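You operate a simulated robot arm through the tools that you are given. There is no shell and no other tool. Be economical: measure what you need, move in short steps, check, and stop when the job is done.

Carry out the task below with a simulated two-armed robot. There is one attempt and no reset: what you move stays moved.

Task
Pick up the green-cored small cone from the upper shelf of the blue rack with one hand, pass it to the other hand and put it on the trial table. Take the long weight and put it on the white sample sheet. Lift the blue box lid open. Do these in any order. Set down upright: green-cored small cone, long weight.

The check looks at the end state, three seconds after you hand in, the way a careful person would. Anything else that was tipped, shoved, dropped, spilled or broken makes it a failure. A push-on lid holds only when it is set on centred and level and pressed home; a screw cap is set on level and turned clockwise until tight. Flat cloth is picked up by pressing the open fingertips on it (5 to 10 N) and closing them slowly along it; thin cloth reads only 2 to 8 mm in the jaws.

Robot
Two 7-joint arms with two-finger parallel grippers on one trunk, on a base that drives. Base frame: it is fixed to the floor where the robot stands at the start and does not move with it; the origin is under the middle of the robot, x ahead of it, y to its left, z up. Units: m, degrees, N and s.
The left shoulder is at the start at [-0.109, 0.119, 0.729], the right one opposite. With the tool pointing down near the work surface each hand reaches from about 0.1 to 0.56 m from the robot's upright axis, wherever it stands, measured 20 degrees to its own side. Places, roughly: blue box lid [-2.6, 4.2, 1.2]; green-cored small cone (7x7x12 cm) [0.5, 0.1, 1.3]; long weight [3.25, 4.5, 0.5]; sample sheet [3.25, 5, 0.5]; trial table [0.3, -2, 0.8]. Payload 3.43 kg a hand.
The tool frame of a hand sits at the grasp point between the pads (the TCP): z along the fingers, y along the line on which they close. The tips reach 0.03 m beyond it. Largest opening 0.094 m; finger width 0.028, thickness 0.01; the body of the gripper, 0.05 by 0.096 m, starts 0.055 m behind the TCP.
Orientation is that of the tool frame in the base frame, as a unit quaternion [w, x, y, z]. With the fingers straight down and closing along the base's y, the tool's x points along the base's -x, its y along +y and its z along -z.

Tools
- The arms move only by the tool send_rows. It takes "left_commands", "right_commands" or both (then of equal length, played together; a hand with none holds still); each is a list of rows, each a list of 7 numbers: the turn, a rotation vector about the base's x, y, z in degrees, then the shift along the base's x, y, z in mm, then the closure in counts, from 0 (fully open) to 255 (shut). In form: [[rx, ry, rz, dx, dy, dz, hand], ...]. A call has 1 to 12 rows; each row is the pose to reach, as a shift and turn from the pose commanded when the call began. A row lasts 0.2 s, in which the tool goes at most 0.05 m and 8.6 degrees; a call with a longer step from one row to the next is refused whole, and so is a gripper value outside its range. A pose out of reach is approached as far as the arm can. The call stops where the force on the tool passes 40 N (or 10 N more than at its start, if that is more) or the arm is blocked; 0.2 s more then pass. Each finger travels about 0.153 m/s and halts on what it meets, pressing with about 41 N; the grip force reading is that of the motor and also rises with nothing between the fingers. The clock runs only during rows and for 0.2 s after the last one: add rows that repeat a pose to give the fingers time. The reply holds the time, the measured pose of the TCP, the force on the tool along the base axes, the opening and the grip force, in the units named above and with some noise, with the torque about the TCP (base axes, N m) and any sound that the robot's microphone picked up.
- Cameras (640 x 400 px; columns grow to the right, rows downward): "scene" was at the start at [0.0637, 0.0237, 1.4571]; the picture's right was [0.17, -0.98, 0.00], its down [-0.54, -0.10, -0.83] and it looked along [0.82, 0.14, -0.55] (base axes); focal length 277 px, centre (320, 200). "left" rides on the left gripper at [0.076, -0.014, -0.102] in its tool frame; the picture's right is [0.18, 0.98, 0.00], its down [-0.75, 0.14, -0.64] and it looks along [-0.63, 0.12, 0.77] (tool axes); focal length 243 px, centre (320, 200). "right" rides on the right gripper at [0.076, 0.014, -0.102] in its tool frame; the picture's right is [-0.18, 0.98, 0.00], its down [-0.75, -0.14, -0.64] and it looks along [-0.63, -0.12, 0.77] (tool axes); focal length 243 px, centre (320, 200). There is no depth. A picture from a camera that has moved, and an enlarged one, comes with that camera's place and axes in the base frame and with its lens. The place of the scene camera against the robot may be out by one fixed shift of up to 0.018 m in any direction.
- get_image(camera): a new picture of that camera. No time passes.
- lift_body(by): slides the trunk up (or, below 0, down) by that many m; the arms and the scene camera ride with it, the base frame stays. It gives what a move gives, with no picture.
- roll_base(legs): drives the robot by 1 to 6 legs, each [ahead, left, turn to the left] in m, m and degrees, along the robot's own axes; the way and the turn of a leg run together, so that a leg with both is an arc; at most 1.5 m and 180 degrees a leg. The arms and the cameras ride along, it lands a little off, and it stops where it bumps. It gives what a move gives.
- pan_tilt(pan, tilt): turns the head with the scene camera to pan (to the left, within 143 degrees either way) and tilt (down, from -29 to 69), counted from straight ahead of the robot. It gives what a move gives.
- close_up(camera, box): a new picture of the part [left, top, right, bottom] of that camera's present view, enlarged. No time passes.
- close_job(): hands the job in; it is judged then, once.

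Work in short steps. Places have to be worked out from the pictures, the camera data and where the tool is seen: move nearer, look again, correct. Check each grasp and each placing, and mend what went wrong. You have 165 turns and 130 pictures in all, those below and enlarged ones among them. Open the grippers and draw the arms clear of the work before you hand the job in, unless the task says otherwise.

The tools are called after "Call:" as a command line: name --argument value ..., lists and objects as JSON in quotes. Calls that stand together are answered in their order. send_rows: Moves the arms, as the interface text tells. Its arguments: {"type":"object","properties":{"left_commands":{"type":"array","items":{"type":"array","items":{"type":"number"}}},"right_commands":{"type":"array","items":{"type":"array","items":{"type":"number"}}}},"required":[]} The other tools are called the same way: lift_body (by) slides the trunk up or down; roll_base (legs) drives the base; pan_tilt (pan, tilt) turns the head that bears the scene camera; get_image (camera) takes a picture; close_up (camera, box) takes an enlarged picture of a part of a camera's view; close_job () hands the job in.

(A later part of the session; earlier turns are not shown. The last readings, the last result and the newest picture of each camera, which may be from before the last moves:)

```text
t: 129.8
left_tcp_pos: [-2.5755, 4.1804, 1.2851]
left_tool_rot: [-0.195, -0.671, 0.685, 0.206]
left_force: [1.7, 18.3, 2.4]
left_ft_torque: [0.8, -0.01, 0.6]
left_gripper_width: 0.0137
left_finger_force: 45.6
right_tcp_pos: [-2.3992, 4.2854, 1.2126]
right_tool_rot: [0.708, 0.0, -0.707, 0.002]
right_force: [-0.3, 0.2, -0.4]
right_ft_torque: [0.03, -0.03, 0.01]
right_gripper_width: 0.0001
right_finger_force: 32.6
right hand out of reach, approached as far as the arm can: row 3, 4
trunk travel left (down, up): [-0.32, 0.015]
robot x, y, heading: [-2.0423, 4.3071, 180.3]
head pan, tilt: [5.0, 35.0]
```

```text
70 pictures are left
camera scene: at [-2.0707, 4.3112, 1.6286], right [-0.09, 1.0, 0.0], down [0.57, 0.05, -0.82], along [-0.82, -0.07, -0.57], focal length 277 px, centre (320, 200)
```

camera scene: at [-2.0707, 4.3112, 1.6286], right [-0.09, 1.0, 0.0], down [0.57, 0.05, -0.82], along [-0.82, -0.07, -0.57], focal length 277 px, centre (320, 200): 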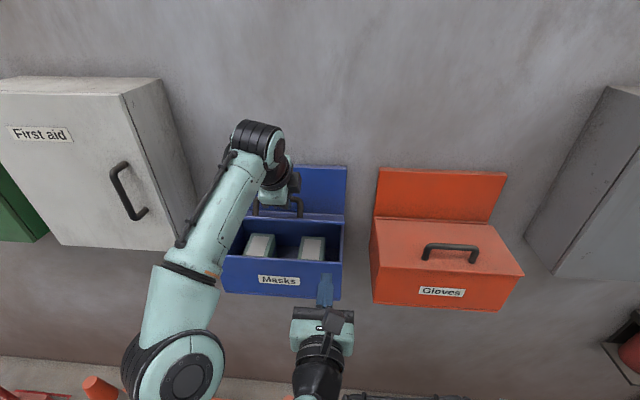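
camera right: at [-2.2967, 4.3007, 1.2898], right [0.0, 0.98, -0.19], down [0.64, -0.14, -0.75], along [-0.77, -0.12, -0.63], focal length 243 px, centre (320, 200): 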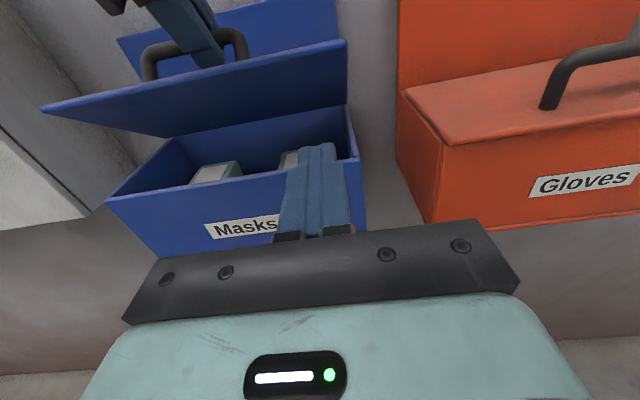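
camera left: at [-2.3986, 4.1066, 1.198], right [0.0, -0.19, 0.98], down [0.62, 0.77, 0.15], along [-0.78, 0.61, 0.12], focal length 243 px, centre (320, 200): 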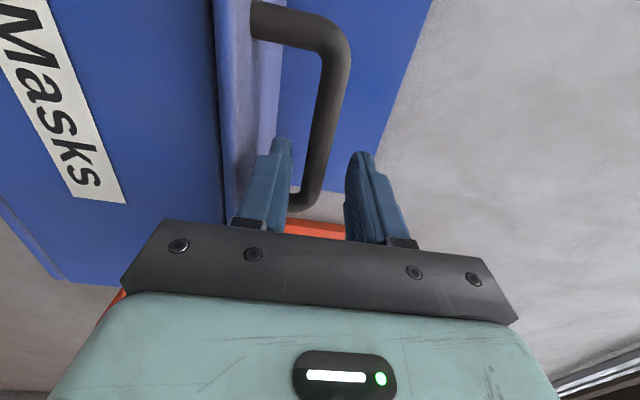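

The lid is open about 40° and the right fingers point under it. I'll insert them under the lid.

Call:
send_rows --right_commands '[[0, 0, 0, -45, 0, 0, 255], [0, 0, 0, -90, 0, 0, 255], [0, 0, 0, -125, 0, 0, 255], [0, 0, 0, -140, 0, 8, 255]]'

Call:
get_image --camera "right"

```text
t: 130.9
left_tcp_pos: [-2.5759, 4.1818, 1.2874]
left_tool_rot: [-0.196, -0.67, 0.684, 0.212]
left_force: [1.8, 9.7, 3.6]
left_ft_torque: [0.11, -0.17, 0.98]
left_gripper_width: 0.0136
left_finger_force: 45.1
right_tcp_pos: [-2.5377, 4.2815, 1.2165]
right_tool_rot: [-0.703, -0.005, 0.711, -0.003]
right_force: [1.9, 1.2, -1.3]
right_ft_torque: [-0.01, -0.02, -0.05]
right_gripper_width: 0.0
right_finger_force: 32.9
trunk travel left (down, up): [-0.32, 0.015]
robot x, y, heading: [-2.0409, 4.3074, 180.1]
head pan, tilt: [5.0, 35.0]
stopped in row 4 (right hand): the force on the tool passed its limit at 50 N (the readings are from after the stop); the commanded pose is now the measured one
```

```text
69 pictures are left
camera right: at [-2.4369, 4.2989, 1.2944], right [-0.01, 0.98, -0.18], down [0.65, -0.13, -0.75], along [-0.76, -0.12, -0.64], focal length 243 px, centre (320, 200)
```

right: 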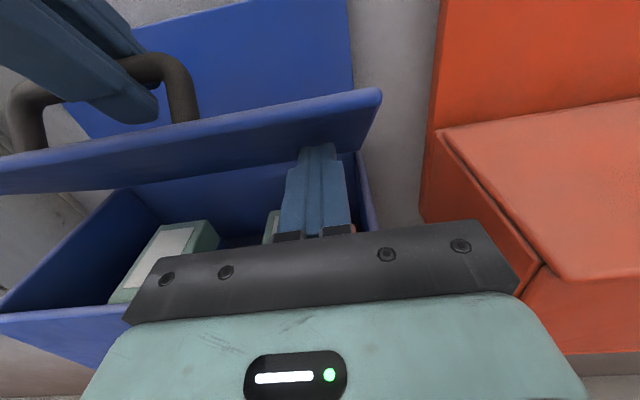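

The right fingertips now touch the lid's underside. I'll open the left hand and withdraw it back along its finger axis.

Call:
send_rows --left_commands '[[0, 0, 0, 0, 0, 0, 200], [0, 0, 0, 0, 0, 0, 150], [0, 0, 0, 0, 0, 0, 150], [0, 0, 0, 6, 0, 8, 150], [0, 0, 0, 14, 0, 21, 150], [0, 0, 0, 27, 0, 42, 150], [0, 0, 0, 44, 0, 67, 150], [0, 0, 0, 70, -10, 80, 150]]'

Call:
get_image --camera "right"

Call:
get_image --camera "scene"

```text
t: 132.7
left_tcp_pos: [-2.5053, 4.1645, 1.365]
left_tool_rot: [-0.198, -0.671, 0.683, 0.21]
left_force: [1.6, 0.1, -0.6]
left_ft_torque: [0.03, 0.05, 0.0]
left_gripper_width: 0.0385
left_finger_force: 0.1
left hand out of reach, approached as far as the arm can: row 7
right_tcp_pos: [-2.5379, 4.2798, 1.2174]
right_tool_rot: [-0.703, -0.007, 0.711, -0.004]
right_force: [-1.0, -0.2, -0.5]
right_ft_torque: [0.01, -0.02, -0.02]
right_gripper_width: 0.0
right_finger_force: 33.1
trunk travel left (down, up): [-0.32, 0.015]
robot x, y, heading: [-2.0403, 4.3076, 180.0]
head pan, tilt: [5.0, 35.0]
```

```text
68 pictures are left
camera right: at [-2.4363, 4.2963, 1.2948], right [-0.01, 0.98, -0.18], down [0.65, -0.13, -0.75], along [-0.76, -0.12, -0.64], focal length 243 px, centre (320, 200)
```

right: 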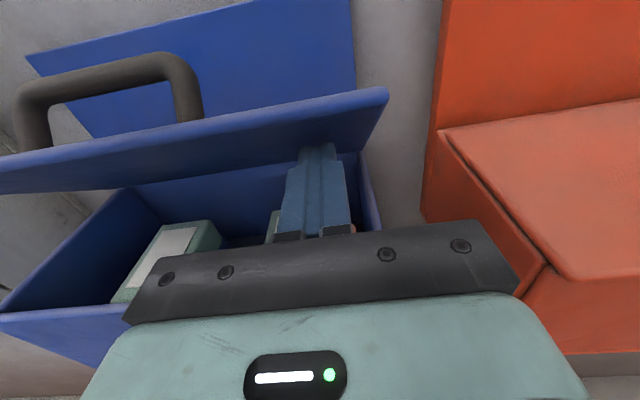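

```text
67 pictures are left
camera scene: at [-2.0698, 4.3058, 1.6286], right [-0.09, 1.0, 0.0], down [0.57, 0.05, -0.82], along [-0.82, -0.07, -0.57], focal length 277 px, centre (320, 200)
```

scene: 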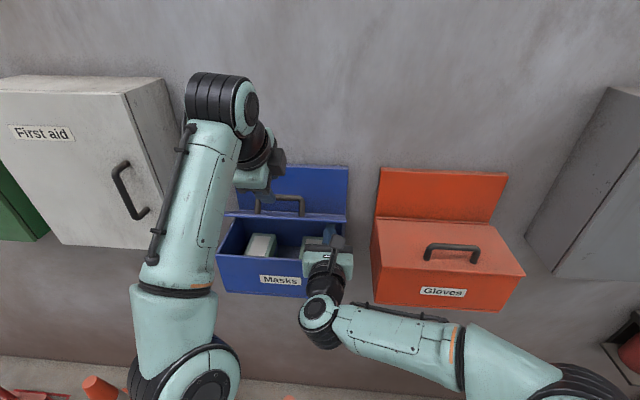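

The lid rests steadily. I'll draw the left hand away and push the lid up and back with the right fingertips.

Call:
send_rows --left_commands '[[0, 0, 0, 30, -5, 5, 150], [0, 0, 0, 60, -10, 5, 150], [0, 0, 0, 90, -15, 5, 150], [0, 0, 0, 120, -20, 5, 150], [0, 0, 0, 150, -20, 5, 150], [0, 0, 0, 150, -20, 5, 150]]' --right_commands '[[0, 0, 0, 0, 0, 0, 255], [0, 0, 0, -2, 0, 10, 255], [0, 0, 0, -5, 0, 20, 255], [0, 0, 0, -12, 0, 40, 255], [0, 0, 0, -25, 0, 58, 255], [0, 0, 0, -42, 0, 70, 255]]'

Call:
get_image --camera "right"

Call:
get_image --camera "scene"

```text
t: 134.1
left_tcp_pos: [-2.3569, 4.147, 1.3701]
left_tool_rot: [-0.198, -0.672, 0.682, 0.211]
left_force: [0.0, -0.4, -0.1]
left_ft_torque: [-0.02, -0.01, 0.01]
left_gripper_width: 0.0387
left_finger_force: 0.0
right_tcp_pos: [-2.5803, 4.2813, 1.2874]
right_tool_rot: [-0.703, -0.005, 0.711, -0.003]
right_force: [0.4, -0.2, -0.9]
right_ft_torque: [0.02, 0.02, 0.02]
right_gripper_width: 0.0
right_finger_force: 33.0
trunk travel left (down, up): [-0.32, 0.015]
robot x, y, heading: [-2.0424, 4.3073, 179.7]
head pan, tilt: [5.0, 35.0]
```

```text
66 pictures are left
camera right: at [-2.4804, 4.2976, 1.3643], right [-0.01, 0.98, -0.18], down [0.65, -0.13, -0.75], along [-0.76, -0.12, -0.64], focal length 243 px, centre (320, 200)
```

right: 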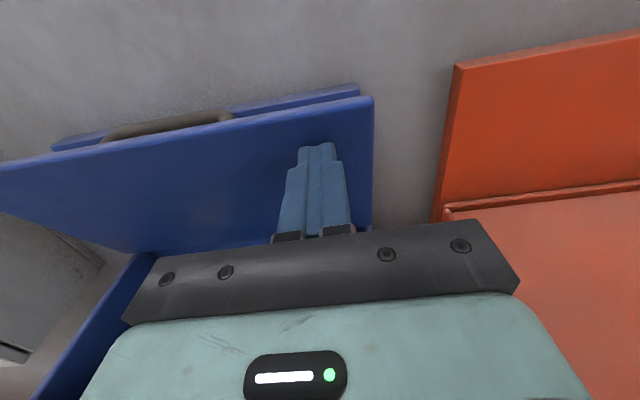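

```text
65 pictures are left
camera scene: at [-2.0721, 4.3072, 1.6286], right [-0.09, 1.0, 0.0], down [0.57, 0.05, -0.82], along [-0.82, -0.07, -0.57], focal length 277 px, centre (320, 200)
```

scene: 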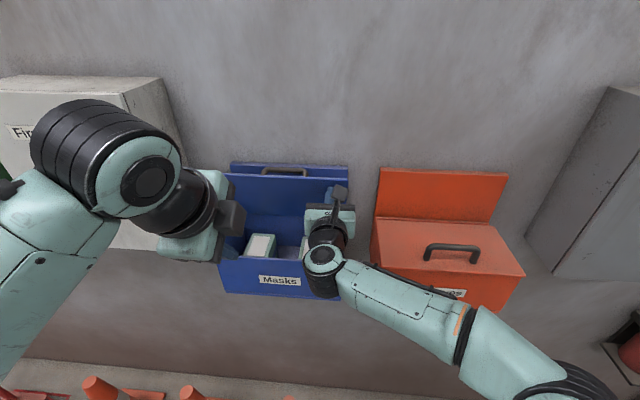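

The lid is near 70°. I keep pushing it back toward the wall.

Call:
send_rows --right_commands '[[0, 0, 0, -15, 0, 6, 255], [0, 0, 0, -30, 0, 9, 255], [0, 0, 0, -45, 0, 10, 255], [0, 0, 0, -60, 0, 8, 255], [0, 0, 0, -70, 0, 5, 255]]'

Call:
get_image --camera "right"

```text
t: 135.0
left_tcp_pos: [-2.3573, 4.1471, 1.3715]
left_tool_rot: [-0.198, -0.672, 0.682, 0.211]
left_force: [-0.2, -0.1, 1.0]
left_ft_torque: [0.03, -0.07, -0.02]
left_gripper_width: 0.0388
left_finger_force: 0.1
right_tcp_pos: [-2.6242, 4.2814, 1.2967]
right_tool_rot: [-0.702, -0.004, 0.712, -0.002]
right_force: [20.6, 4.8, -2.9]
right_ft_torque: [0.06, 0.19, -0.25]
right_gripper_width: 0.0002
right_finger_force: 32.9
trunk travel left (down, up): [-0.32, 0.015]
robot x, y, heading: [-2.0401, 4.3061, 179.8]
head pan, tilt: [5.0, 35.0]
stopped in row 4 (right hand): the force on the tool passed its limit at 49 N (the readings are from after the stop); the commanded pose is now the measured one
```

```text
64 pictures are left
camera right: at [-2.522, 4.2973, 1.3745], right [-0.01, 0.98, -0.18], down [0.65, -0.13, -0.74], along [-0.76, -0.12, -0.64], focal length 243 px, centre (320, 200)
```

right: 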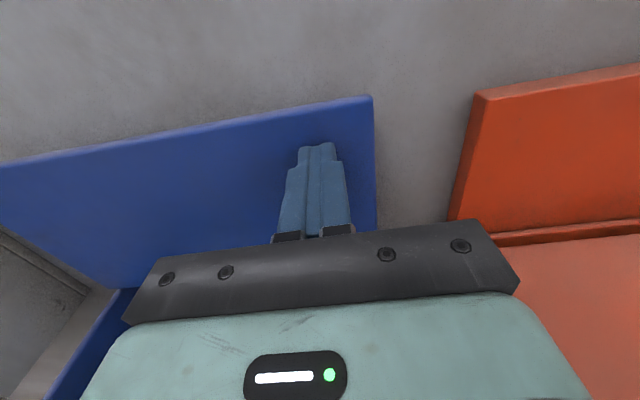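

The lid reached its stop (49 N) near upright. I'll back off a little and see whether it stays.

Call:
send_rows --right_commands '[[0, 0, 0, 8, 0, 0, 255], [0, 0, 0, 16, 0, 0, 255], [0, 0, 0, 24, 0, 0, 255], [0, 0, 0, 24, 0, 0, 255]]'

Call:
get_image --camera "right"

```text
t: 136.0
left_tcp_pos: [-2.3576, 4.1462, 1.3723]
left_tool_rot: [-0.199, -0.672, 0.682, 0.209]
left_force: [0.6, -0.1, -0.4]
left_ft_torque: [-0.01, 0.0, 0.02]
left_gripper_width: 0.0386
left_finger_force: 0.0
right_tcp_pos: [-2.6001, 4.2794, 1.2963]
right_tool_rot: [-0.702, -0.004, 0.712, -0.002]
right_force: [0.3, -0.3, -1.1]
right_ft_torque: [-0.01, 0.01, -0.01]
right_gripper_width: 0.0001
right_finger_force: 33.0
trunk travel left (down, up): [-0.32, 0.015]
robot x, y, heading: [-2.0378, 4.3073, 179.7]
head pan, tilt: [5.0, 35.0]
```

```text
63 pictures are left
camera right: at [-2.4996, 4.2966, 1.3741], right [-0.01, 0.98, -0.18], down [0.65, -0.13, -0.74], along [-0.76, -0.12, -0.64], focal length 243 px, centre (320, 200)
```

right: 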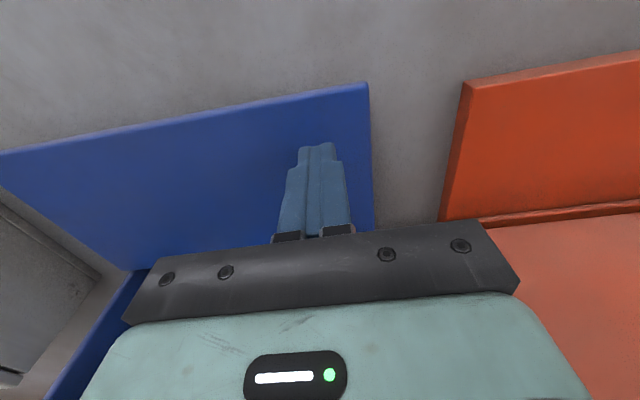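

The lid stays. I withdraw the right hand fully and check.

Call:
send_rows --right_commands '[[0, 0, 0, 35, 0, 0, 255], [0, 0, 0, 75, 0, 0, 255], [0, 0, 0, 115, 0, 0, 255], [0, 0, 0, 155, 0, 0, 255], [0, 0, 0, 195, 20, 0, 255], [0, 0, 0, 230, 40, 0, 255], [0, 0, 0, 260, 70, 0, 255]]' --left_commands '[[0, 0, 0, 0, 0, 0, 150], [0, 0, 0, 10, -10, 0, 100], [0, 0, 0, 20, -20, 0, 50], [0, 0, 0, 30, -30, 0, 0], [0, 0, 0, 40, -40, 0, 0], [0, 0, 0, 50, -50, 0, 0], [0, 0, 0, 60, -50, 0, 0]]'

Call:
get_image --camera "scene"

Call:
get_image --camera "right"

```text
t: 137.6
left_tcp_pos: [-2.2956, 4.0986, 1.3711]
left_tool_rot: [-0.199, -0.671, 0.683, 0.21]
left_force: [0.7, 0.1, 0.7]
left_ft_torque: [0.02, 0.0, 0.0]
left_gripper_width: 0.0939
left_finger_force: 0.0
right_tcp_pos: [-2.3387, 4.3514, 1.2957]
right_tool_rot: [-0.702, -0.003, 0.712, -0.002]
right_force: [1.0, -0.4, -0.6]
right_ft_torque: [0.0, -0.03, 0.02]
right_gripper_width: 0.0
right_finger_force: 33.4
trunk travel left (down, up): [-0.32, 0.015]
robot x, y, heading: [-2.0395, 4.3044, 179.8]
head pan, tilt: [5.0, 35.0]
```

```text
62 pictures are left
camera scene: at [-2.0693, 4.3085, 1.6285], right [-0.09, 1.0, 0.0], down [0.57, 0.05, -0.82], along [-0.82, -0.07, -0.57], focal length 277 px, centre (320, 200)
```

scene: 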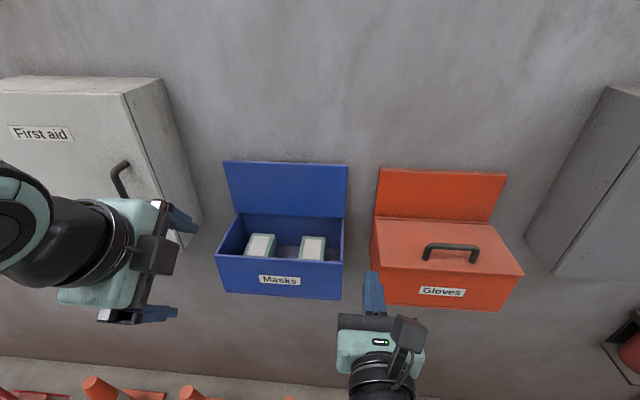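

```text
61 pictures are left
camera right: at [-2.2376, 4.3687, 1.3738], right [-0.01, 0.98, -0.18], down [0.65, -0.13, -0.74], along [-0.76, -0.12, -0.64], focal length 243 px, centre (320, 200)
```

right: 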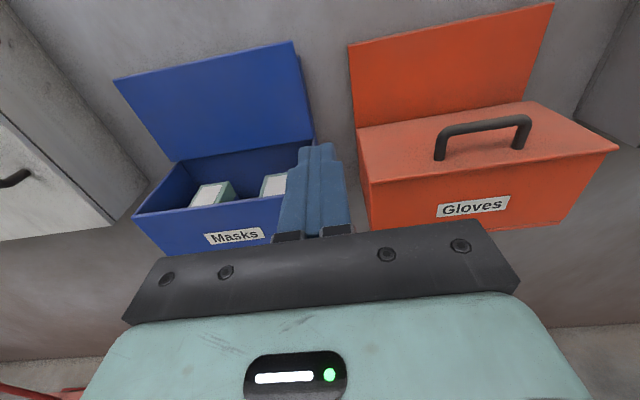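

The blue lid stands open on its own and both hands are clear. Now to the weight: back off, shift to y≈3.9, turn to face east and look at the route.

Call:
roll_base --legs '[[-0.6, 0, 0], [0, 0.45, 0], [0, 0, 90], [0, 0, 90]]'

Call:
pan_tilt --pan 0 --tilt 25

Call:
get_image --camera "scene"

```text
t: 152.7
left_tcp_pos: [-1.183, 4.0521, 1.3704]
left_tool_rot: [0.212, 0.688, 0.665, 0.197]
left_force: [-0.3, -0.7, 0.5]
left_ft_torque: [0.0, 0.0, 0.01]
left_gripper_width: 0.0939
left_finger_force: 0.1
right_tcp_pos: [-1.1454, 3.7971, 1.2956]
right_tool_rot: [0.004, 0.712, -0.002, 0.702]
right_force: [1.1, 0.4, -0.6]
right_ft_torque: [-0.01, -0.01, 0.0]
right_gripper_width: 0.0
right_finger_force: 32.8
trunk travel left (down, up): [-0.32, 0.015]
robot x, y, heading: [-1.4446, 3.845, -1.3]
head pan, tilt: [5.0, 35.0]
```

```text
t: 153.4
left_tcp_pos: [-1.1839, 4.0536, 1.371]
left_tool_rot: [0.213, 0.688, 0.665, 0.196]
left_force: [0.2, 0.3, 0.0]
left_ft_torque: [0.02, 0.01, -0.03]
left_gripper_width: 0.094
left_finger_force: 0.1
right_tcp_pos: [-1.1448, 3.798, 1.2957]
right_tool_rot: [0.004, 0.712, -0.002, 0.703]
right_force: [-0.5, 0.5, -0.3]
right_ft_torque: [0.0, -0.01, -0.01]
right_gripper_width: 0.0
right_finger_force: 33.3
trunk travel left (down, up): [-0.32, 0.015]
robot x, y, heading: [-1.4444, 3.8501, -1.1]
head pan, tilt: [0.0, 25.0]
```

```text
60 pictures are left
camera scene: at [-1.3849, 3.8552, 1.6443], right [-0.02, -1.0, 0.0], down [-0.42, 0.01, -0.91], along [0.91, -0.02, -0.42], focal length 277 px, centre (320, 200)
```

scene: 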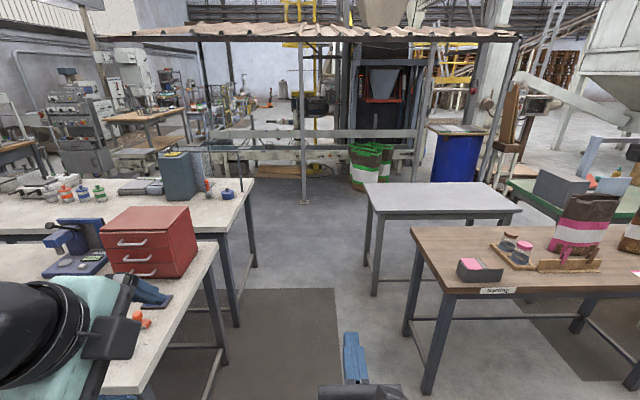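

The corridor at y≈3.92 between the tables is free for ~0.9 m. The weight should appear near pixel (276,147), inside the roofed frame; I'll zoom there.

Call:
close_up --camera "scene" --box '[190, 80, 350, 200]'

```text
3.33 times, centred on (270, 140) of scene
camera zoom: at [-1.3849, 3.8552, 1.6443], right [-0.02, -1.0, 0.0], down [-0.42, 0.01, -0.91], along [0.91, -0.02, -0.42], focal length 924 px, centre (487, 400)
```

zoom: 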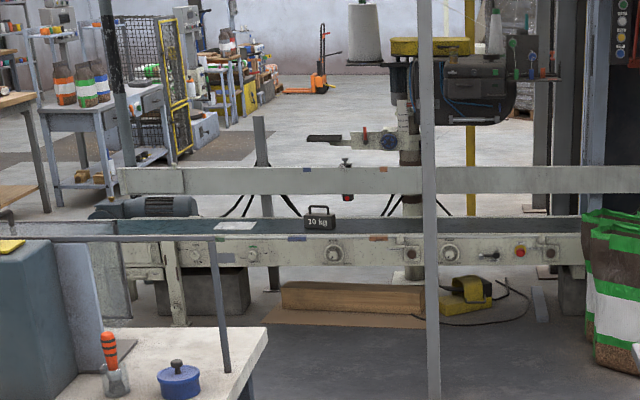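

A weight with a handle stands on a low conveyor near (3.3, 4.6) and the white sheet lies left of it near (3.2, 5.0). I'll drive down the corridor to about x 1.4.

Call:
roll_base --legs '[[0, 0.07, 1.1], [1.5, 0, 0], [1.35, 0, 0]]'

Call:
pan_tilt --pan 20 --tilt 25

Call:
get_image --camera "scene"

```text
t: 168.1
left_tcp_pos: [1.6697, 4.1094, 1.371]
left_tool_rot: [0.211, 0.683, 0.671, 0.197]
left_force: [0.3, 0.2, -0.3]
left_ft_torque: [0.03, 0.05, 0.01]
left_gripper_width: 0.0941
left_finger_force: 0.0
right_tcp_pos: [1.7125, 3.8545, 1.2958]
right_tool_rot: [-0.002, 0.713, 0.005, 0.701]
right_force: [-0.6, 0.5, 0.6]
right_ft_torque: [-0.03, 0.01, 0.01]
right_gripper_width: 0.0
right_finger_force: 33.2
trunk travel left (down, up): [-0.32, 0.015]
robot x, y, heading: [1.4153, 3.898, -0.3]
head pan, tilt: [0.0, 25.0]
```

```text
t: 168.9
left_tcp_pos: [1.6694, 4.1091, 1.3715]
left_tool_rot: [0.21, 0.683, 0.671, 0.198]
left_force: [-0.8, -0.2, -0.2]
left_ft_torque: [-0.02, -0.03, 0.01]
left_gripper_width: 0.0943
left_finger_force: 0.1
right_tcp_pos: [1.713, 3.8553, 1.2954]
right_tool_rot: [-0.002, 0.712, 0.005, 0.702]
right_force: [-0.1, -0.3, -0.3]
right_ft_torque: [-0.01, 0.02, 0.02]
right_gripper_width: 0.0
right_finger_force: 33.0
trunk travel left (down, up): [-0.32, 0.015]
robot x, y, heading: [1.4092, 3.8961, -0.3]
head pan, tilt: [20.0, 25.0]
```

```text
58 pictures are left
camera scene: at [1.466, 3.9385, 1.6443], right [0.34, -0.94, 0.0], down [-0.4, -0.14, -0.91], along [0.85, 0.31, -0.42], focal length 277 px, centre (320, 200)
```

scene: 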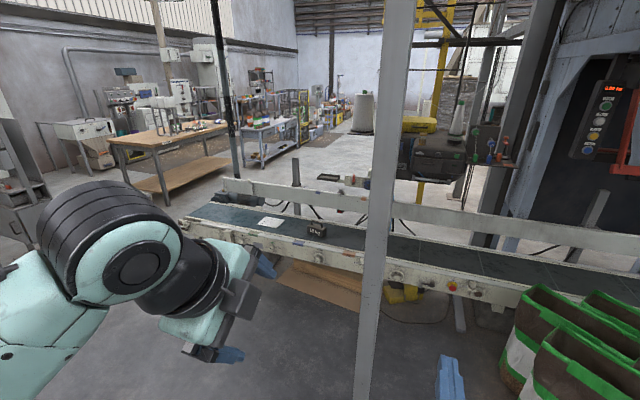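

The guard rail is on the far side; the weight stands on the belt at about (3.24, 4.61), sheet near (3.2, 5.0), conveyor near edge x≈3.08. I'll sidestep past the post and approach, then look.

Call:
roll_base --legs '[[0, 0.85, 0.3], [1.2, 0, 0]]'

Call:
pan_tilt --pan 0 --tilt 55

Call:
get_image --camera "scene"

```text
t: 182.4
left_tcp_pos: [2.8559, 4.9463, 1.3693]
left_tool_rot: [0.213, 0.688, 0.665, 0.197]
left_force: [0.3, 0.9, -0.4]
left_ft_torque: [-0.02, 0.01, 0.03]
left_gripper_width: 0.0938
left_finger_force: 0.0
right_tcp_pos: [2.8948, 4.6904, 1.2943]
right_tool_rot: [0.005, 0.713, -0.002, 0.702]
right_force: [0.2, -0.3, 0.8]
right_ft_torque: [0.02, -0.04, 0.02]
right_gripper_width: 0.0002
right_finger_force: 33.1
trunk travel left (down, up): [-0.32, 0.015]
robot x, y, heading: [2.5952, 4.7401, -1.2]
head pan, tilt: [20.0, 25.0]
```

```text
t: 183.3
left_tcp_pos: [2.8552, 4.9455, 1.3702]
left_tool_rot: [0.212, 0.689, 0.665, 0.197]
left_force: [-0.4, 0.3, 0.4]
left_ft_torque: [0.01, 0.02, -0.02]
left_gripper_width: 0.0942
left_finger_force: 0.0
right_tcp_pos: [2.8953, 4.6895, 1.2961]
right_tool_rot: [0.005, 0.712, -0.003, 0.702]
right_force: [0.0, -0.3, -1.1]
right_ft_torque: [0.02, -0.01, 0.01]
right_gripper_width: 0.0001
right_finger_force: 33.1
trunk travel left (down, up): [-0.32, 0.015]
robot x, y, heading: [2.5962, 4.7401, -1.2]
head pan, tilt: [0.0, 55.0]
```

```text
57 pictures are left
camera scene: at [2.6349, 4.7485, 1.6004], right [-0.02, -1.0, 0.0], down [-0.82, 0.02, -0.57], along [0.57, -0.01, -0.82], focal length 277 px, centre (320, 200)
```

scene: 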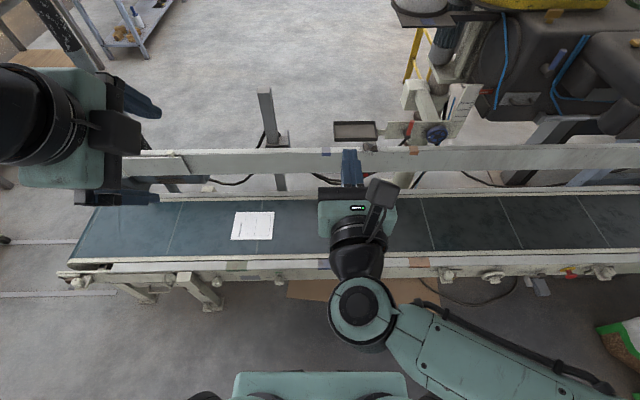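

The right arm hides the weight; I'll move it aside to the right and look again.

Call:
send_rows --right_commands '[[0, 0, 0, 0, -45, 0, 255], [0, 0, 0, 0, -90, 0, 255], [0, 0, 0, 0, -135, 0, 255], [0, 0, 0, 0, -180, 0, 255], [0, 0, 0, 0, -225, 0, 255], [0, 0, 0, 0, -250, 0, 255]]'

Call:
close_up --camera "scene" --box '[200, 130, 440, 280]'

```text
t: 184.7
left_tcp_pos: [2.8563, 4.9452, 1.3702]
left_tool_rot: [0.212, 0.689, 0.665, 0.197]
left_force: [0.1, -0.5, -0.7]
left_ft_torque: [-0.03, -0.01, -0.01]
left_gripper_width: 0.0939
left_finger_force: 0.1
right_tcp_pos: [2.8955, 4.4401, 1.2968]
right_tool_rot: [0.004, 0.713, -0.001, 0.702]
right_force: [1.1, 0.5, 0.1]
right_ft_torque: [-0.01, 0.0, -0.01]
right_gripper_width: 0.0
right_finger_force: 33.4
trunk travel left (down, up): [-0.32, 0.015]
robot x, y, heading: [2.5949, 4.7411, -1.0]
head pan, tilt: [0.0, 55.0]
```

```text
2.67 times, centred on (320, 205) of scene
camera zoom: at [2.6349, 4.7481, 1.6003], right [-0.02, -1.0, 0.0], down [-0.82, 0.02, -0.57], along [0.57, -0.01, -0.82], focal length 739 px, centre (320, 187)
```

zoom: 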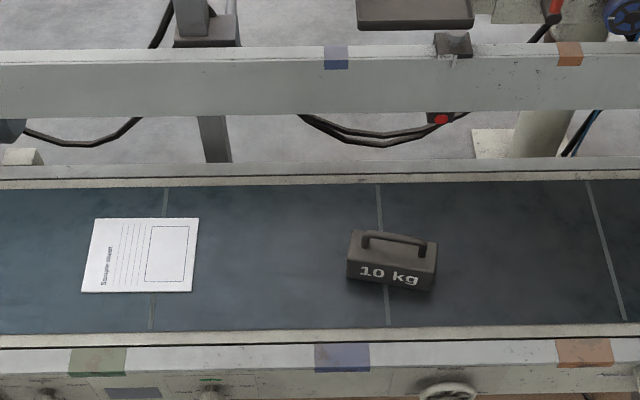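

The weight (about 15 cm long with a top handle, yaw ≈ −8°) is at about (3.24, 4.62), the sheet centred at (3.29, 5.05). To suit the left wrist I'll turn the robot ~20° right, step closer, and lower the trunk.

Call:
roll_base --legs '[[0, 0, -20], [0.12, 0.02, 0]]'

Call:
lift_body --by -0.25

Call:
send_rows --left_commands '[[2.5, 6.6, 0, 0, 0, 0, 0], [5, 13.2, 0, 0, 0, 0, 0], [7.5, 19.8, 0, 0, 0, 0, 0], [10, 26.4, 0, 0, 0, 0, 0], [11.5, 31, 0, 0, 0, 0, 0]]'

Call:
get_image --camera "scene"

```text
t: 187.1
left_tcp_pos: [3.027, 4.8186, 1.3703]
left_tool_rot: [0.243, 0.795, 0.533, 0.155]
left_force: [-0.4, 0.1, 0.3]
left_ft_torque: [-0.02, -0.03, -0.02]
left_gripper_width: 0.0941
left_finger_force: 0.1
right_tcp_pos: [2.8885, 4.3295, 1.2963]
right_tool_rot: [0.128, 0.7, -0.128, 0.69]
right_force: [-0.1, -0.6, -0.1]
right_ft_torque: [0.02, 0.0, 0.01]
right_gripper_width: 0.0
right_finger_force: 33.2
trunk travel left (down, up): [-0.32, 0.015]
robot x, y, heading: [2.7123, 4.7128, -21.4]
head pan, tilt: [0.0, 55.0]
```

```text
t: 189.7
left_tcp_pos: [3.0282, 4.8176, 1.1191]
left_tool_rot: [0.244, 0.795, 0.533, 0.155]
left_force: [-0.3, -0.4, -0.2]
left_ft_torque: [0.02, 0.01, -0.01]
left_gripper_width: 0.0942
left_finger_force: 0.0
right_tcp_pos: [2.8892, 4.3294, 1.0466]
right_tool_rot: [0.129, 0.701, -0.128, 0.69]
right_force: [0.0, -0.3, -0.3]
right_ft_torque: [-0.01, -0.01, 0.01]
right_gripper_width: 0.0
right_finger_force: 33.2
trunk travel left (down, up): [-0.07, 0.265]
robot x, y, heading: [2.708, 4.7181, -21.6]
head pan, tilt: [0.0, 55.0]
```

```text
t: 190.9
left_tcp_pos: [3.0253, 4.8224, 1.1113]
left_tool_rot: [0.103, 0.823, 0.556, 0.055]
left_force: [0.9, 0.2, 0.5]
left_ft_torque: [0.0, 0.0, 0.02]
left_gripper_width: 0.094
left_finger_force: 0.2
left hand out of reach, approached as far as the arm can: row 3, 4, 5
right_tcp_pos: [2.8891, 4.328, 1.047]
right_tool_rot: [0.129, 0.7, -0.128, 0.69]
right_force: [0.3, 0.2, -0.9]
right_ft_torque: [-0.01, -0.03, 0.01]
right_gripper_width: 0.0003
right_finger_force: 33.2
trunk travel left (down, up): [-0.07, 0.265]
robot x, y, heading: [2.713, 4.7188, -21.2]
head pan, tilt: [0.0, 55.0]
```

```text
55 pictures are left
camera scene: at [2.7796, 4.7024, 1.3393], right [-0.37, -0.93, 0.0], down [-0.76, 0.3, -0.57], along [0.53, -0.21, -0.82], focal length 277 px, centre (320, 200)
```

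scene: 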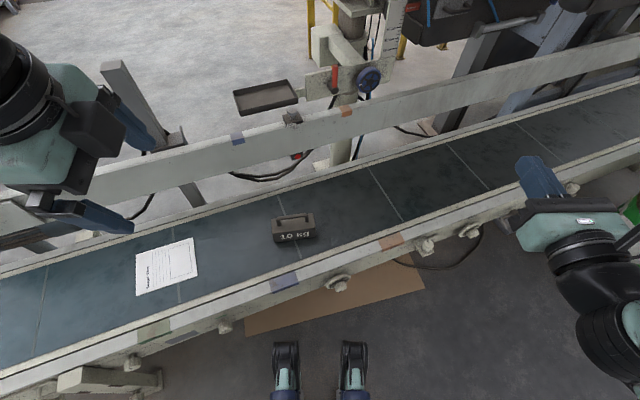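

Call:
close_up --camera "scene" --box '[240, 190, 340, 255]'

```text
6.15 times, centred on (290, 222) of scene
camera zoom: at [2.7796, 4.7024, 1.3393], right [-0.37, -0.93, 0.0], down [-0.76, 0.3, -0.57], along [0.53, -0.21, -0.82], focal length 1706 px, centre (505, 62)
```

zoom: 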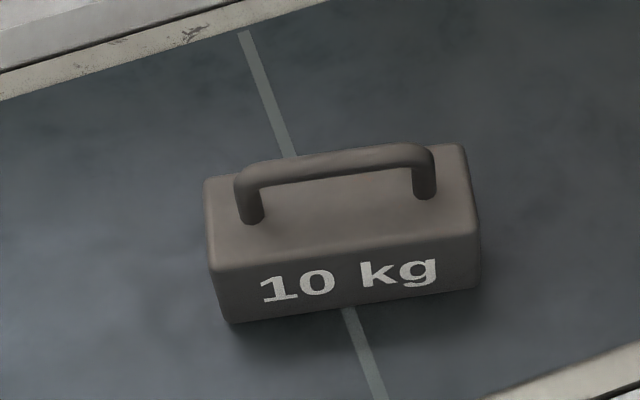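

Refined: weight yaw ≈ −12.7°, top centre near (3.252, 4.613), handle bar near z 0.565. I'll straighten the left hand to point down, closing across the bar, and move above it.

Call:
send_rows --left_commands '[[1.6, 4.1, 3, 15, -15, -30, 0], [3.2, 8.2, 6, 38, -35, -65, 0], [4.7, 12.3, 9, 60, -55, -100, 0], [4.7, 12.3, 9, 82, -75, -138, 0], [4.7, 12.3, 9, 104, -95, -176, 0], [4.7, 12.3, 9, 126, -115, -214, 0], [4.7, 12.3, 9, 148, -135, -252, 0], [4.7, 12.3, 9, 170, -155, -290, 0], [4.7, 12.3, 9, 190, -175, -325, 0], [4.7, 12.3, 9, 208, -193, -360, 0], [4.7, 12.3, 9, 226, -209, -391, 0]]'

Call:
get_image --camera "left"

Call:
get_image --camera "scene"

```text
t: 193.3
left_tcp_pos: [3.1818, 4.5876, 0.7279]
left_tool_rot: [0.008, 0.783, 0.622, 0.003]
left_force: [0.2, -0.8, 0.7]
left_ft_torque: [0.05, 0.03, 0.04]
left_gripper_width: 0.0939
left_finger_force: 0.1
left hand out of reach, approached as far as the arm can: row 8, 9, 10, 11
right_tcp_pos: [2.8894, 4.3246, 1.0449]
right_tool_rot: [0.127, 0.701, -0.129, 0.689]
right_force: [1.7, -0.8, -1.0]
right_ft_torque: [-0.01, -0.01, 0.05]
right_gripper_width: 0.0004
right_finger_force: 33.2
trunk travel left (down, up): [-0.07, 0.265]
robot x, y, heading: [2.7123, 4.7145, -21.4]
head pan, tilt: [0.0, 55.0]
```

```text
53 pictures are left
camera left: at [3.1845, 4.6675, 0.8303], right [1.0, -0.04, 0.01], down [-0.04, -0.76, 0.65], along [-0.02, -0.65, -0.76], focal length 243 px, centre (320, 200)
```

left: 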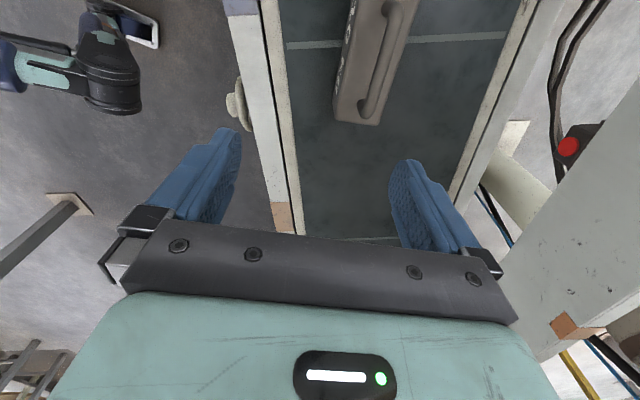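

```text
52 pictures are left
camera scene: at [2.7805, 4.6982, 1.339], right [-0.37, -0.93, 0.0], down [-0.76, 0.3, -0.57], along [0.53, -0.21, -0.82], focal length 277 px, centre (320, 200)
```

scene: 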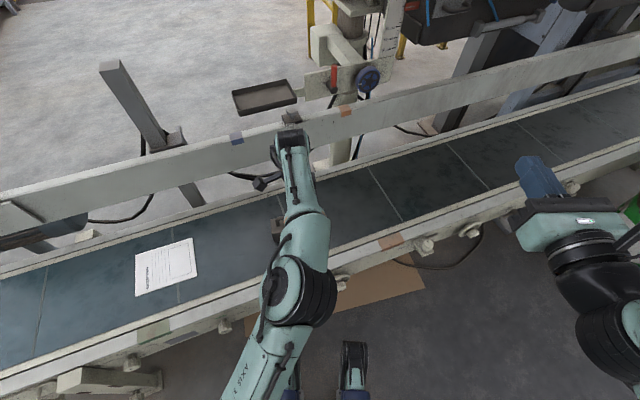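

The arm stopped short at its reach limit, though orientation is now right. I'll shift the base slightly (+3 cm x, −8 cm y) so the shoulder is nearer.

Call:
roll_base --legs '[[0.057, -0.064, 0]]'

```text
t: 194.5
left_tcp_pos: [3.2112, 4.5105, 0.7286]
left_tool_rot: [0.009, 0.784, 0.621, -0.001]
left_force: [0.1, 0.2, -0.2]
left_ft_torque: [0.01, 0.03, 0.01]
left_gripper_width: 0.0937
left_finger_force: 0.0
right_tcp_pos: [2.9196, 4.2485, 1.047]
right_tool_rot: [0.128, 0.701, -0.128, 0.69]
right_force: [-0.7, 0.6, -0.7]
right_ft_torque: [0.0, -0.01, 0.0]
right_gripper_width: 0.0
right_finger_force: 33.4
trunk travel left (down, up): [-0.07, 0.265]
robot x, y, heading: [2.7371, 4.634, -21.2]
head pan, tilt: [0.0, 55.0]
```

Call:
send_rows --left_commands '[[0, 0, 0, 10, 35, 0, 0], [0, 0, 0, 25, 70, -15, 0], [0, 0, 0, 40, 102, -40, 0], [0, 0, 0, 40, 102, -68, 0]]'

Call:
get_image --camera "left"

```text
t: 195.5
left_tcp_pos: [3.2227, 4.569, 0.7162]
left_tool_rot: [0.012, 0.785, 0.619, 0.002]
left_force: [-0.5, 0.5, -0.3]
left_ft_torque: [0.04, -0.01, 0.0]
left_gripper_width: 0.0939
left_finger_force: 0.2
left hand out of reach, approached as far as the arm can: row 2, 3, 4
right_tcp_pos: [2.9192, 4.2508, 1.0461]
right_tool_rot: [0.129, 0.7, -0.128, 0.691]
right_force: [-0.5, 0.1, -0.5]
right_ft_torque: [0.0, 0.01, -0.02]
right_gripper_width: 0.0
right_finger_force: 33.3
trunk travel left (down, up): [-0.07, 0.265]
robot x, y, heading: [2.7402, 4.6399, -21.4]
head pan, tilt: [0.0, 55.0]
```

```text
51 pictures are left
camera left: at [3.2258, 4.6481, 0.8189], right [1.0, -0.05, 0.02], down [-0.05, -0.76, 0.65], along [-0.02, -0.65, -0.76], focal length 243 px, centre (320, 200)
```

left: 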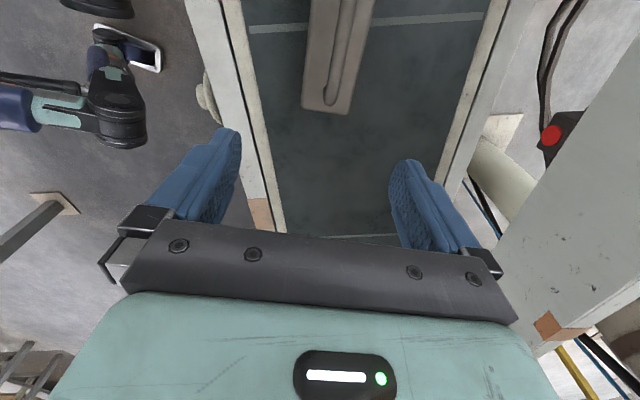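

A wrist limit blocks it; turning the robot further right (heading ≈ −50°) relieves the wrist. I'll raise the hand, turn and reposition to about (2.80, 4.86).

Call:
send_rows --left_commands '[[0, 0, 0, -20, 0, 30, 0], [0, 0, 0, -40, 0, 60, 0]]'

Call:
roll_base --legs '[[0, 0, -29], [-0.13, 0.187, 0]]'

Call:
get_image --camera "scene"

```text
t: 196.1
left_tcp_pos: [3.1838, 4.5688, 0.779]
left_tool_rot: [0.007, 0.782, 0.623, 0.001]
left_force: [0.1, 0.8, -0.2]
left_ft_torque: [-0.02, 0.01, 0.0]
left_gripper_width: 0.0941
left_finger_force: 0.2
right_tcp_pos: [2.9202, 4.2503, 1.0466]
right_tool_rot: [0.128, 0.7, -0.128, 0.69]
right_force: [0.0, 0.5, 0.4]
right_ft_torque: [0.0, 0.0, 0.01]
right_gripper_width: 0.0002
right_finger_force: 33.2
trunk travel left (down, up): [-0.07, 0.265]
robot x, y, heading: [2.7382, 4.6383, -21.0]
head pan, tilt: [0.0, 55.0]
```

```text
t: 199.8
left_tcp_pos: [3.1623, 4.5839, 0.7803]
left_tool_rot: [0.008, 0.915, 0.404, -0.001]
left_force: [-0.5, 0.2, 0.7]
left_ft_torque: [-0.02, -0.01, 0.0]
left_gripper_width: 0.0941
left_finger_force: 0.0
right_tcp_pos: [2.7736, 4.4338, 1.0458]
right_tool_rot: [0.298, 0.645, -0.3, 0.636]
right_force: [-0.1, -0.9, 0.1]
right_ft_torque: [0.03, -0.03, 0.02]
right_gripper_width: 0.0001
right_finger_force: 32.7
trunk travel left (down, up): [-0.07, 0.265]
robot x, y, heading: [2.8102, 4.8598, -50.5]
head pan, tilt: [0.0, 55.0]
```

```text
50 pictures are left
camera scene: at [2.8587, 4.8209, 1.3393], right [-0.77, -0.63, 0.0], down [-0.52, 0.63, -0.57], along [0.36, -0.44, -0.82], focal length 277 px, centre (320, 200)
```

scene: 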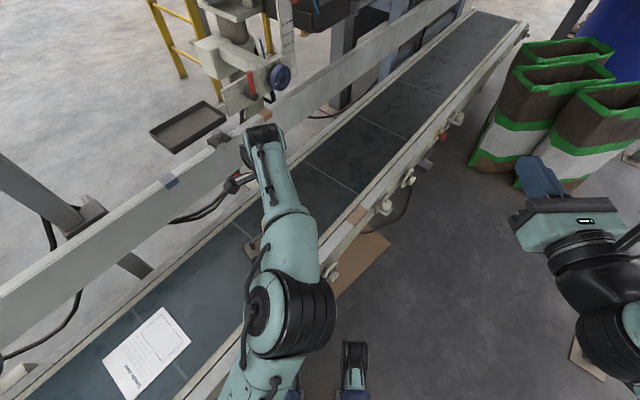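

Now rotate the hand +29° back to the weight's axis and move above the handle.

Call:
send_rows --left_commands '[[0, 0, 7.4, 10, 5, -10, 0], [0, 0, 14.8, 30, 12, -30, 0], [0, 0, 22.2, 55, 20, -55, 0], [0, 0, 29.3, 75, 27, -85, 0], [0, 0, 29.3, 88, 29, -120, 0]]'

Call:
get_image --camera "left"

```text
t: 201.1
left_tcp_pos: [3.1931, 4.5574, 0.7376]
left_tool_rot: [0.011, 0.783, 0.621, 0.0]
left_force: [-0.2, -0.4, -0.8]
left_ft_torque: [0.01, 0.0, 0.0]
left_gripper_width: 0.0941
left_finger_force: 0.0
left hand out of reach, approached as far as the arm can: row 4, 5
right_tcp_pos: [2.7751, 4.435, 1.0465]
right_tool_rot: [0.299, 0.645, -0.301, 0.636]
right_force: [0.8, 0.7, 0.1]
right_ft_torque: [-0.01, -0.01, -0.02]
right_gripper_width: 0.0
right_finger_force: 32.7
trunk travel left (down, up): [-0.07, 0.265]
robot x, y, heading: [2.8102, 4.8609, -50.7]
head pan, tilt: [0.0, 55.0]
```

```text
49 pictures are left
camera left: at [3.1955, 4.6381, 0.8393], right [1.0, -0.04, 0.02], down [-0.04, -0.75, 0.65], along [-0.02, -0.65, -0.76], focal length 243 px, centre (320, 200)
```

left: 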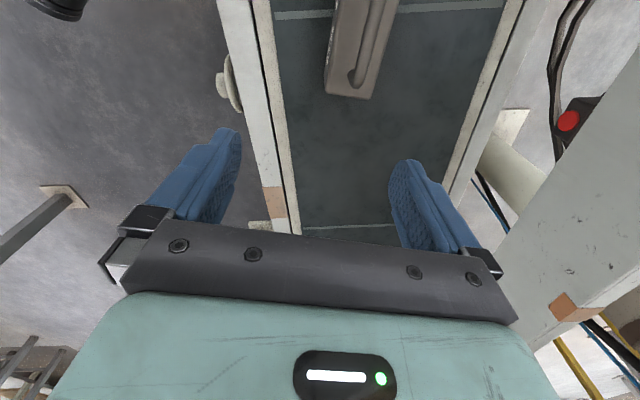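

The stops all occur at the same radius: the shoulder is too low relative to the wrist. I'll raise the trunk 0.12 m and then lower the arm toward the handle.

Call:
lift_body --by 0.12

Call:
send_rows --left_commands '[[0, 0, 0, 10, 10, -40, 0], [0, 0, 0, 20, 20, -80, 0], [0, 0, 0, 30, 30, -120, 0], [0, 0, 0, 43, 43, -155, 0], [0, 0, 0, 57, 55, -190, 0]]'

Call:
get_image --camera "left"

```text
t: 202.6
left_tcp_pos: [3.1911, 4.5608, 0.8871]
left_tool_rot: [0.034, 0.784, 0.62, 0.002]
left_force: [0.2, 0.0, 0.1]
left_ft_torque: [0.02, 0.04, -0.02]
left_gripper_width: 0.0937
left_finger_force: 0.1
right_tcp_pos: [2.7745, 4.4335, 1.1664]
right_tool_rot: [0.297, 0.646, -0.3, 0.636]
right_force: [-0.4, -0.3, -0.4]
right_ft_torque: [0.04, 0.0, -0.02]
right_gripper_width: 0.0001
right_finger_force: 32.9
trunk travel left (down, up): [-0.19, 0.145]
robot x, y, heading: [2.8102, 4.8572, -50.5]
head pan, tilt: [0.0, 55.0]
```

```text
t: 203.8
left_tcp_pos: [3.1981, 4.615, 0.7392]
left_tool_rot: [0.035, 0.784, 0.62, 0.0]
left_force: [0.2, -0.6, -0.4]
left_ft_torque: [0.03, 0.0, 0.01]
left_gripper_width: 0.0939
left_finger_force: 0.1
left hand out of reach, approached as far as the arm can: row 1, 2, 3, 4, 5
right_tcp_pos: [2.7758, 4.4345, 1.1665]
right_tool_rot: [0.298, 0.646, -0.3, 0.635]
right_force: [0.9, 0.2, 0.4]
right_ft_torque: [0.03, 0.02, 0.0]
right_gripper_width: 0.0
right_finger_force: 33.0
trunk travel left (down, up): [-0.19, 0.145]
robot x, y, heading: [2.8125, 4.8593, -51.1]
head pan, tilt: [0.0, 55.0]
```

```text
48 pictures are left
camera left: at [3.1976, 4.6998, 0.8384], right [1.0, -0.05, 0.05], down [-0.07, -0.73, 0.68], along [0.0, -0.68, -0.73], focal length 243 px, centre (320, 200)
```

left: 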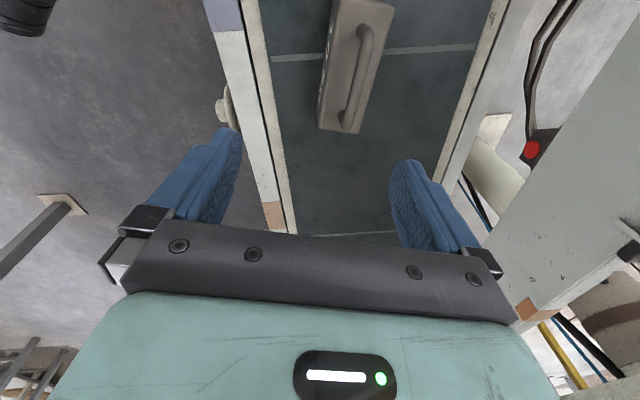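

Still limited by the wrist. I'll turn the robot to face along −y (heading ≈ −90°), so the hand works in its natural roll with the conveyor on its left.

Call:
roll_base --legs '[[0, 0, -39], [0, 0.02, 0]]'

Call:
send_rows --left_commands '[[0, 0, 8, 30, 0, 20, 0], [0, 0, 16, 60, 15, 20, 0], [0, 0, 24, 90, 40, 20, 0], [0, 0, 32, 120, 70, 20, 0], [0, 0, 39, 150, 100, 20, 0], [0, 0, 39, 190, 125, 10, 0], [0, 0, 39, 225, 150, -5, 0], [0, 0, 39, 260, 170, -20, 0], [0, 0, 39, 275, 185, -50, 0]]'

Call:
get_image --camera "left"

```text
t: 206.5
left_tcp_pos: [2.9765, 4.4244, 0.74]
left_tool_rot: [0.032, 0.947, 0.321, -0.012]
left_force: [0.0, 0.6, -0.3]
left_ft_torque: [-0.02, 0.01, 0.06]
left_gripper_width: 0.0938
left_finger_force: 0.0
right_tcp_pos: [2.5342, 4.5515, 1.1667]
right_tool_rot: [0.494, 0.508, -0.5, 0.498]
right_force: [0.4, -0.1, 1.0]
right_ft_torque: [0.04, -0.01, 0.02]
right_gripper_width: 0.0
right_finger_force: 33.2
trunk travel left (down, up): [-0.19, 0.145]
robot x, y, heading: [2.8293, 4.857, -90.0]
head pan, tilt: [0.0, 55.0]
```

```text
t: 208.5
left_tcp_pos: [3.1623, 4.5563, 0.8012]
left_tool_rot: [0.033, 0.785, 0.618, 0.001]
left_force: [-1.1, 1.0, 0.2]
left_ft_torque: [0.02, 0.02, -0.01]
left_gripper_width: 0.0937
left_finger_force: 0.1
left hand out of reach, approached as far as the arm can: row 1, 2, 3, 4, 5, 6, 7, 8, 9
right_tcp_pos: [2.533, 4.5512, 1.1672]
right_tool_rot: [0.493, 0.509, -0.5, 0.499]
right_force: [0.7, 1.1, 0.1]
right_ft_torque: [0.0, 0.0, 0.03]
right_gripper_width: 0.0
right_finger_force: 33.1
trunk travel left (down, up): [-0.19, 0.145]
robot x, y, heading: [2.8295, 4.8581, -90.1]
head pan, tilt: [0.0, 55.0]
```

```text
47 pictures are left
camera left: at [3.1633, 4.6393, 0.9003], right [1.0, -0.05, 0.05], down [-0.07, -0.73, 0.68], along [0.0, -0.68, -0.73], focal length 243 px, centre (320, 200)
```

left: 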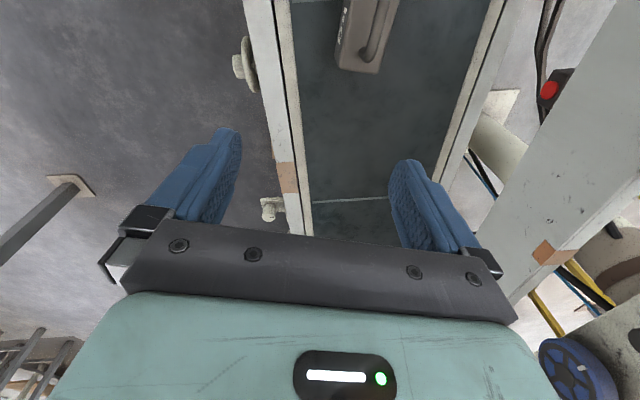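

Call:
pan_tilt --pan 25 --tilt 60

Call:
get_image --camera "scene"

```text
t: 209.3
left_tcp_pos: [3.1636, 4.556, 0.8008]
left_tool_rot: [0.034, 0.785, 0.619, 0.002]
left_force: [0.5, -0.5, 0.4]
left_ft_torque: [0.05, 0.02, -0.04]
left_gripper_width: 0.094
left_finger_force: 0.1
right_tcp_pos: [2.5328, 4.5512, 1.1669]
right_tool_rot: [0.494, 0.507, -0.499, 0.499]
right_force: [0.2, 0.3, 0.4]
right_ft_torque: [-0.02, 0.0, 0.01]
right_gripper_width: 0.0002
right_finger_force: 33.1
trunk travel left (down, up): [-0.19, 0.145]
robot x, y, heading: [2.8294, 4.8553, -89.9]
head pan, tilt: [25.0, 60.0]
```

```text
46 pictures are left
camera scene: at [2.8686, 4.8476, 1.4598], right [-0.91, -0.42, 0.0], down [-0.37, 0.78, -0.5], along [0.21, -0.45, -0.87], focal length 277 px, centre (320, 200)
```

scene: 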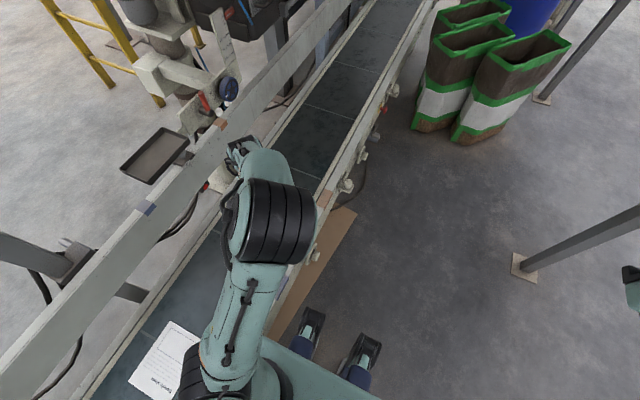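

The arm seems stuck in an awkward posture. I'll draw it back to its home-like pose (near the body, higher) to reset the elbow, then reach out again.

Call:
send_rows --left_commands '[[0, 0, 0, -15, 0, 40, 0], [0, 0, 0, -30, 0, 80, 0], [0, 0, 0, -50, 0, 120, 0], [0, 0, 0, -70, 0, 160, 0], [0, 0, 0, -90, 0, 200, 0], [0, 0, 0, -110, 0, 230, 0], [0, 0, 0, -130, 0, 250, 0], [0, 0, 0, -130, 0, 250, 0]]'

Call:
send_rows --left_commands '[[0, 0, 0, 20, 0, -40, 0], [0, 0, 0, 40, 5, -80, 0], [0, 0, 0, 60, 10, -120, 0], [0, 0, 0, 90, 20, -155, 0], [0, 0, 0, 120, 30, -190, 0], [0, 0, 0, 150, 40, -225, 0], [0, 0, 0, 180, 50, -260, 0], [0, 0, 0, 205, 55, -300, 0], [0, 0, 0, 217, 57, -340, 0]]'

```text
t: 211.2
left_tcp_pos: [3.0362, 4.5506, 1.0545]
left_tool_rot: [0.033, 0.785, 0.618, 0.002]
left_force: [-0.4, 0.1, 1.0]
left_ft_torque: [0.0, 0.02, 0.0]
left_gripper_width: 0.0941
left_finger_force: 0.0
right_tcp_pos: [2.5342, 4.5511, 1.1661]
right_tool_rot: [0.494, 0.508, -0.5, 0.498]
right_force: [0.2, -0.2, -0.3]
right_ft_torque: [-0.04, 0.01, 0.01]
right_gripper_width: 0.0001
right_finger_force: 33.0
trunk travel left (down, up): [-0.19, 0.145]
robot x, y, heading: [2.8302, 4.8581, -90.0]
head pan, tilt: [25.0, 60.0]
```

```text
t: 213.2
left_tcp_pos: [3.2547, 4.6072, 0.7149]
left_tool_rot: [0.033, 0.786, 0.618, 0.001]
left_force: [-0.3, -0.1, -0.5]
left_ft_torque: [0.0, -0.03, -0.02]
left_gripper_width: 0.0938
left_finger_force: 0.0
right_tcp_pos: [2.5335, 4.5523, 1.1671]
right_tool_rot: [0.495, 0.507, -0.5, 0.498]
right_force: [0.1, -0.9, -1.1]
right_ft_torque: [-0.04, 0.0, 0.01]
right_gripper_width: 0.0
right_finger_force: 33.2
trunk travel left (down, up): [-0.19, 0.145]
robot x, y, heading: [2.8254, 4.8637, -90.0]
head pan, tilt: [25.0, 60.0]
```

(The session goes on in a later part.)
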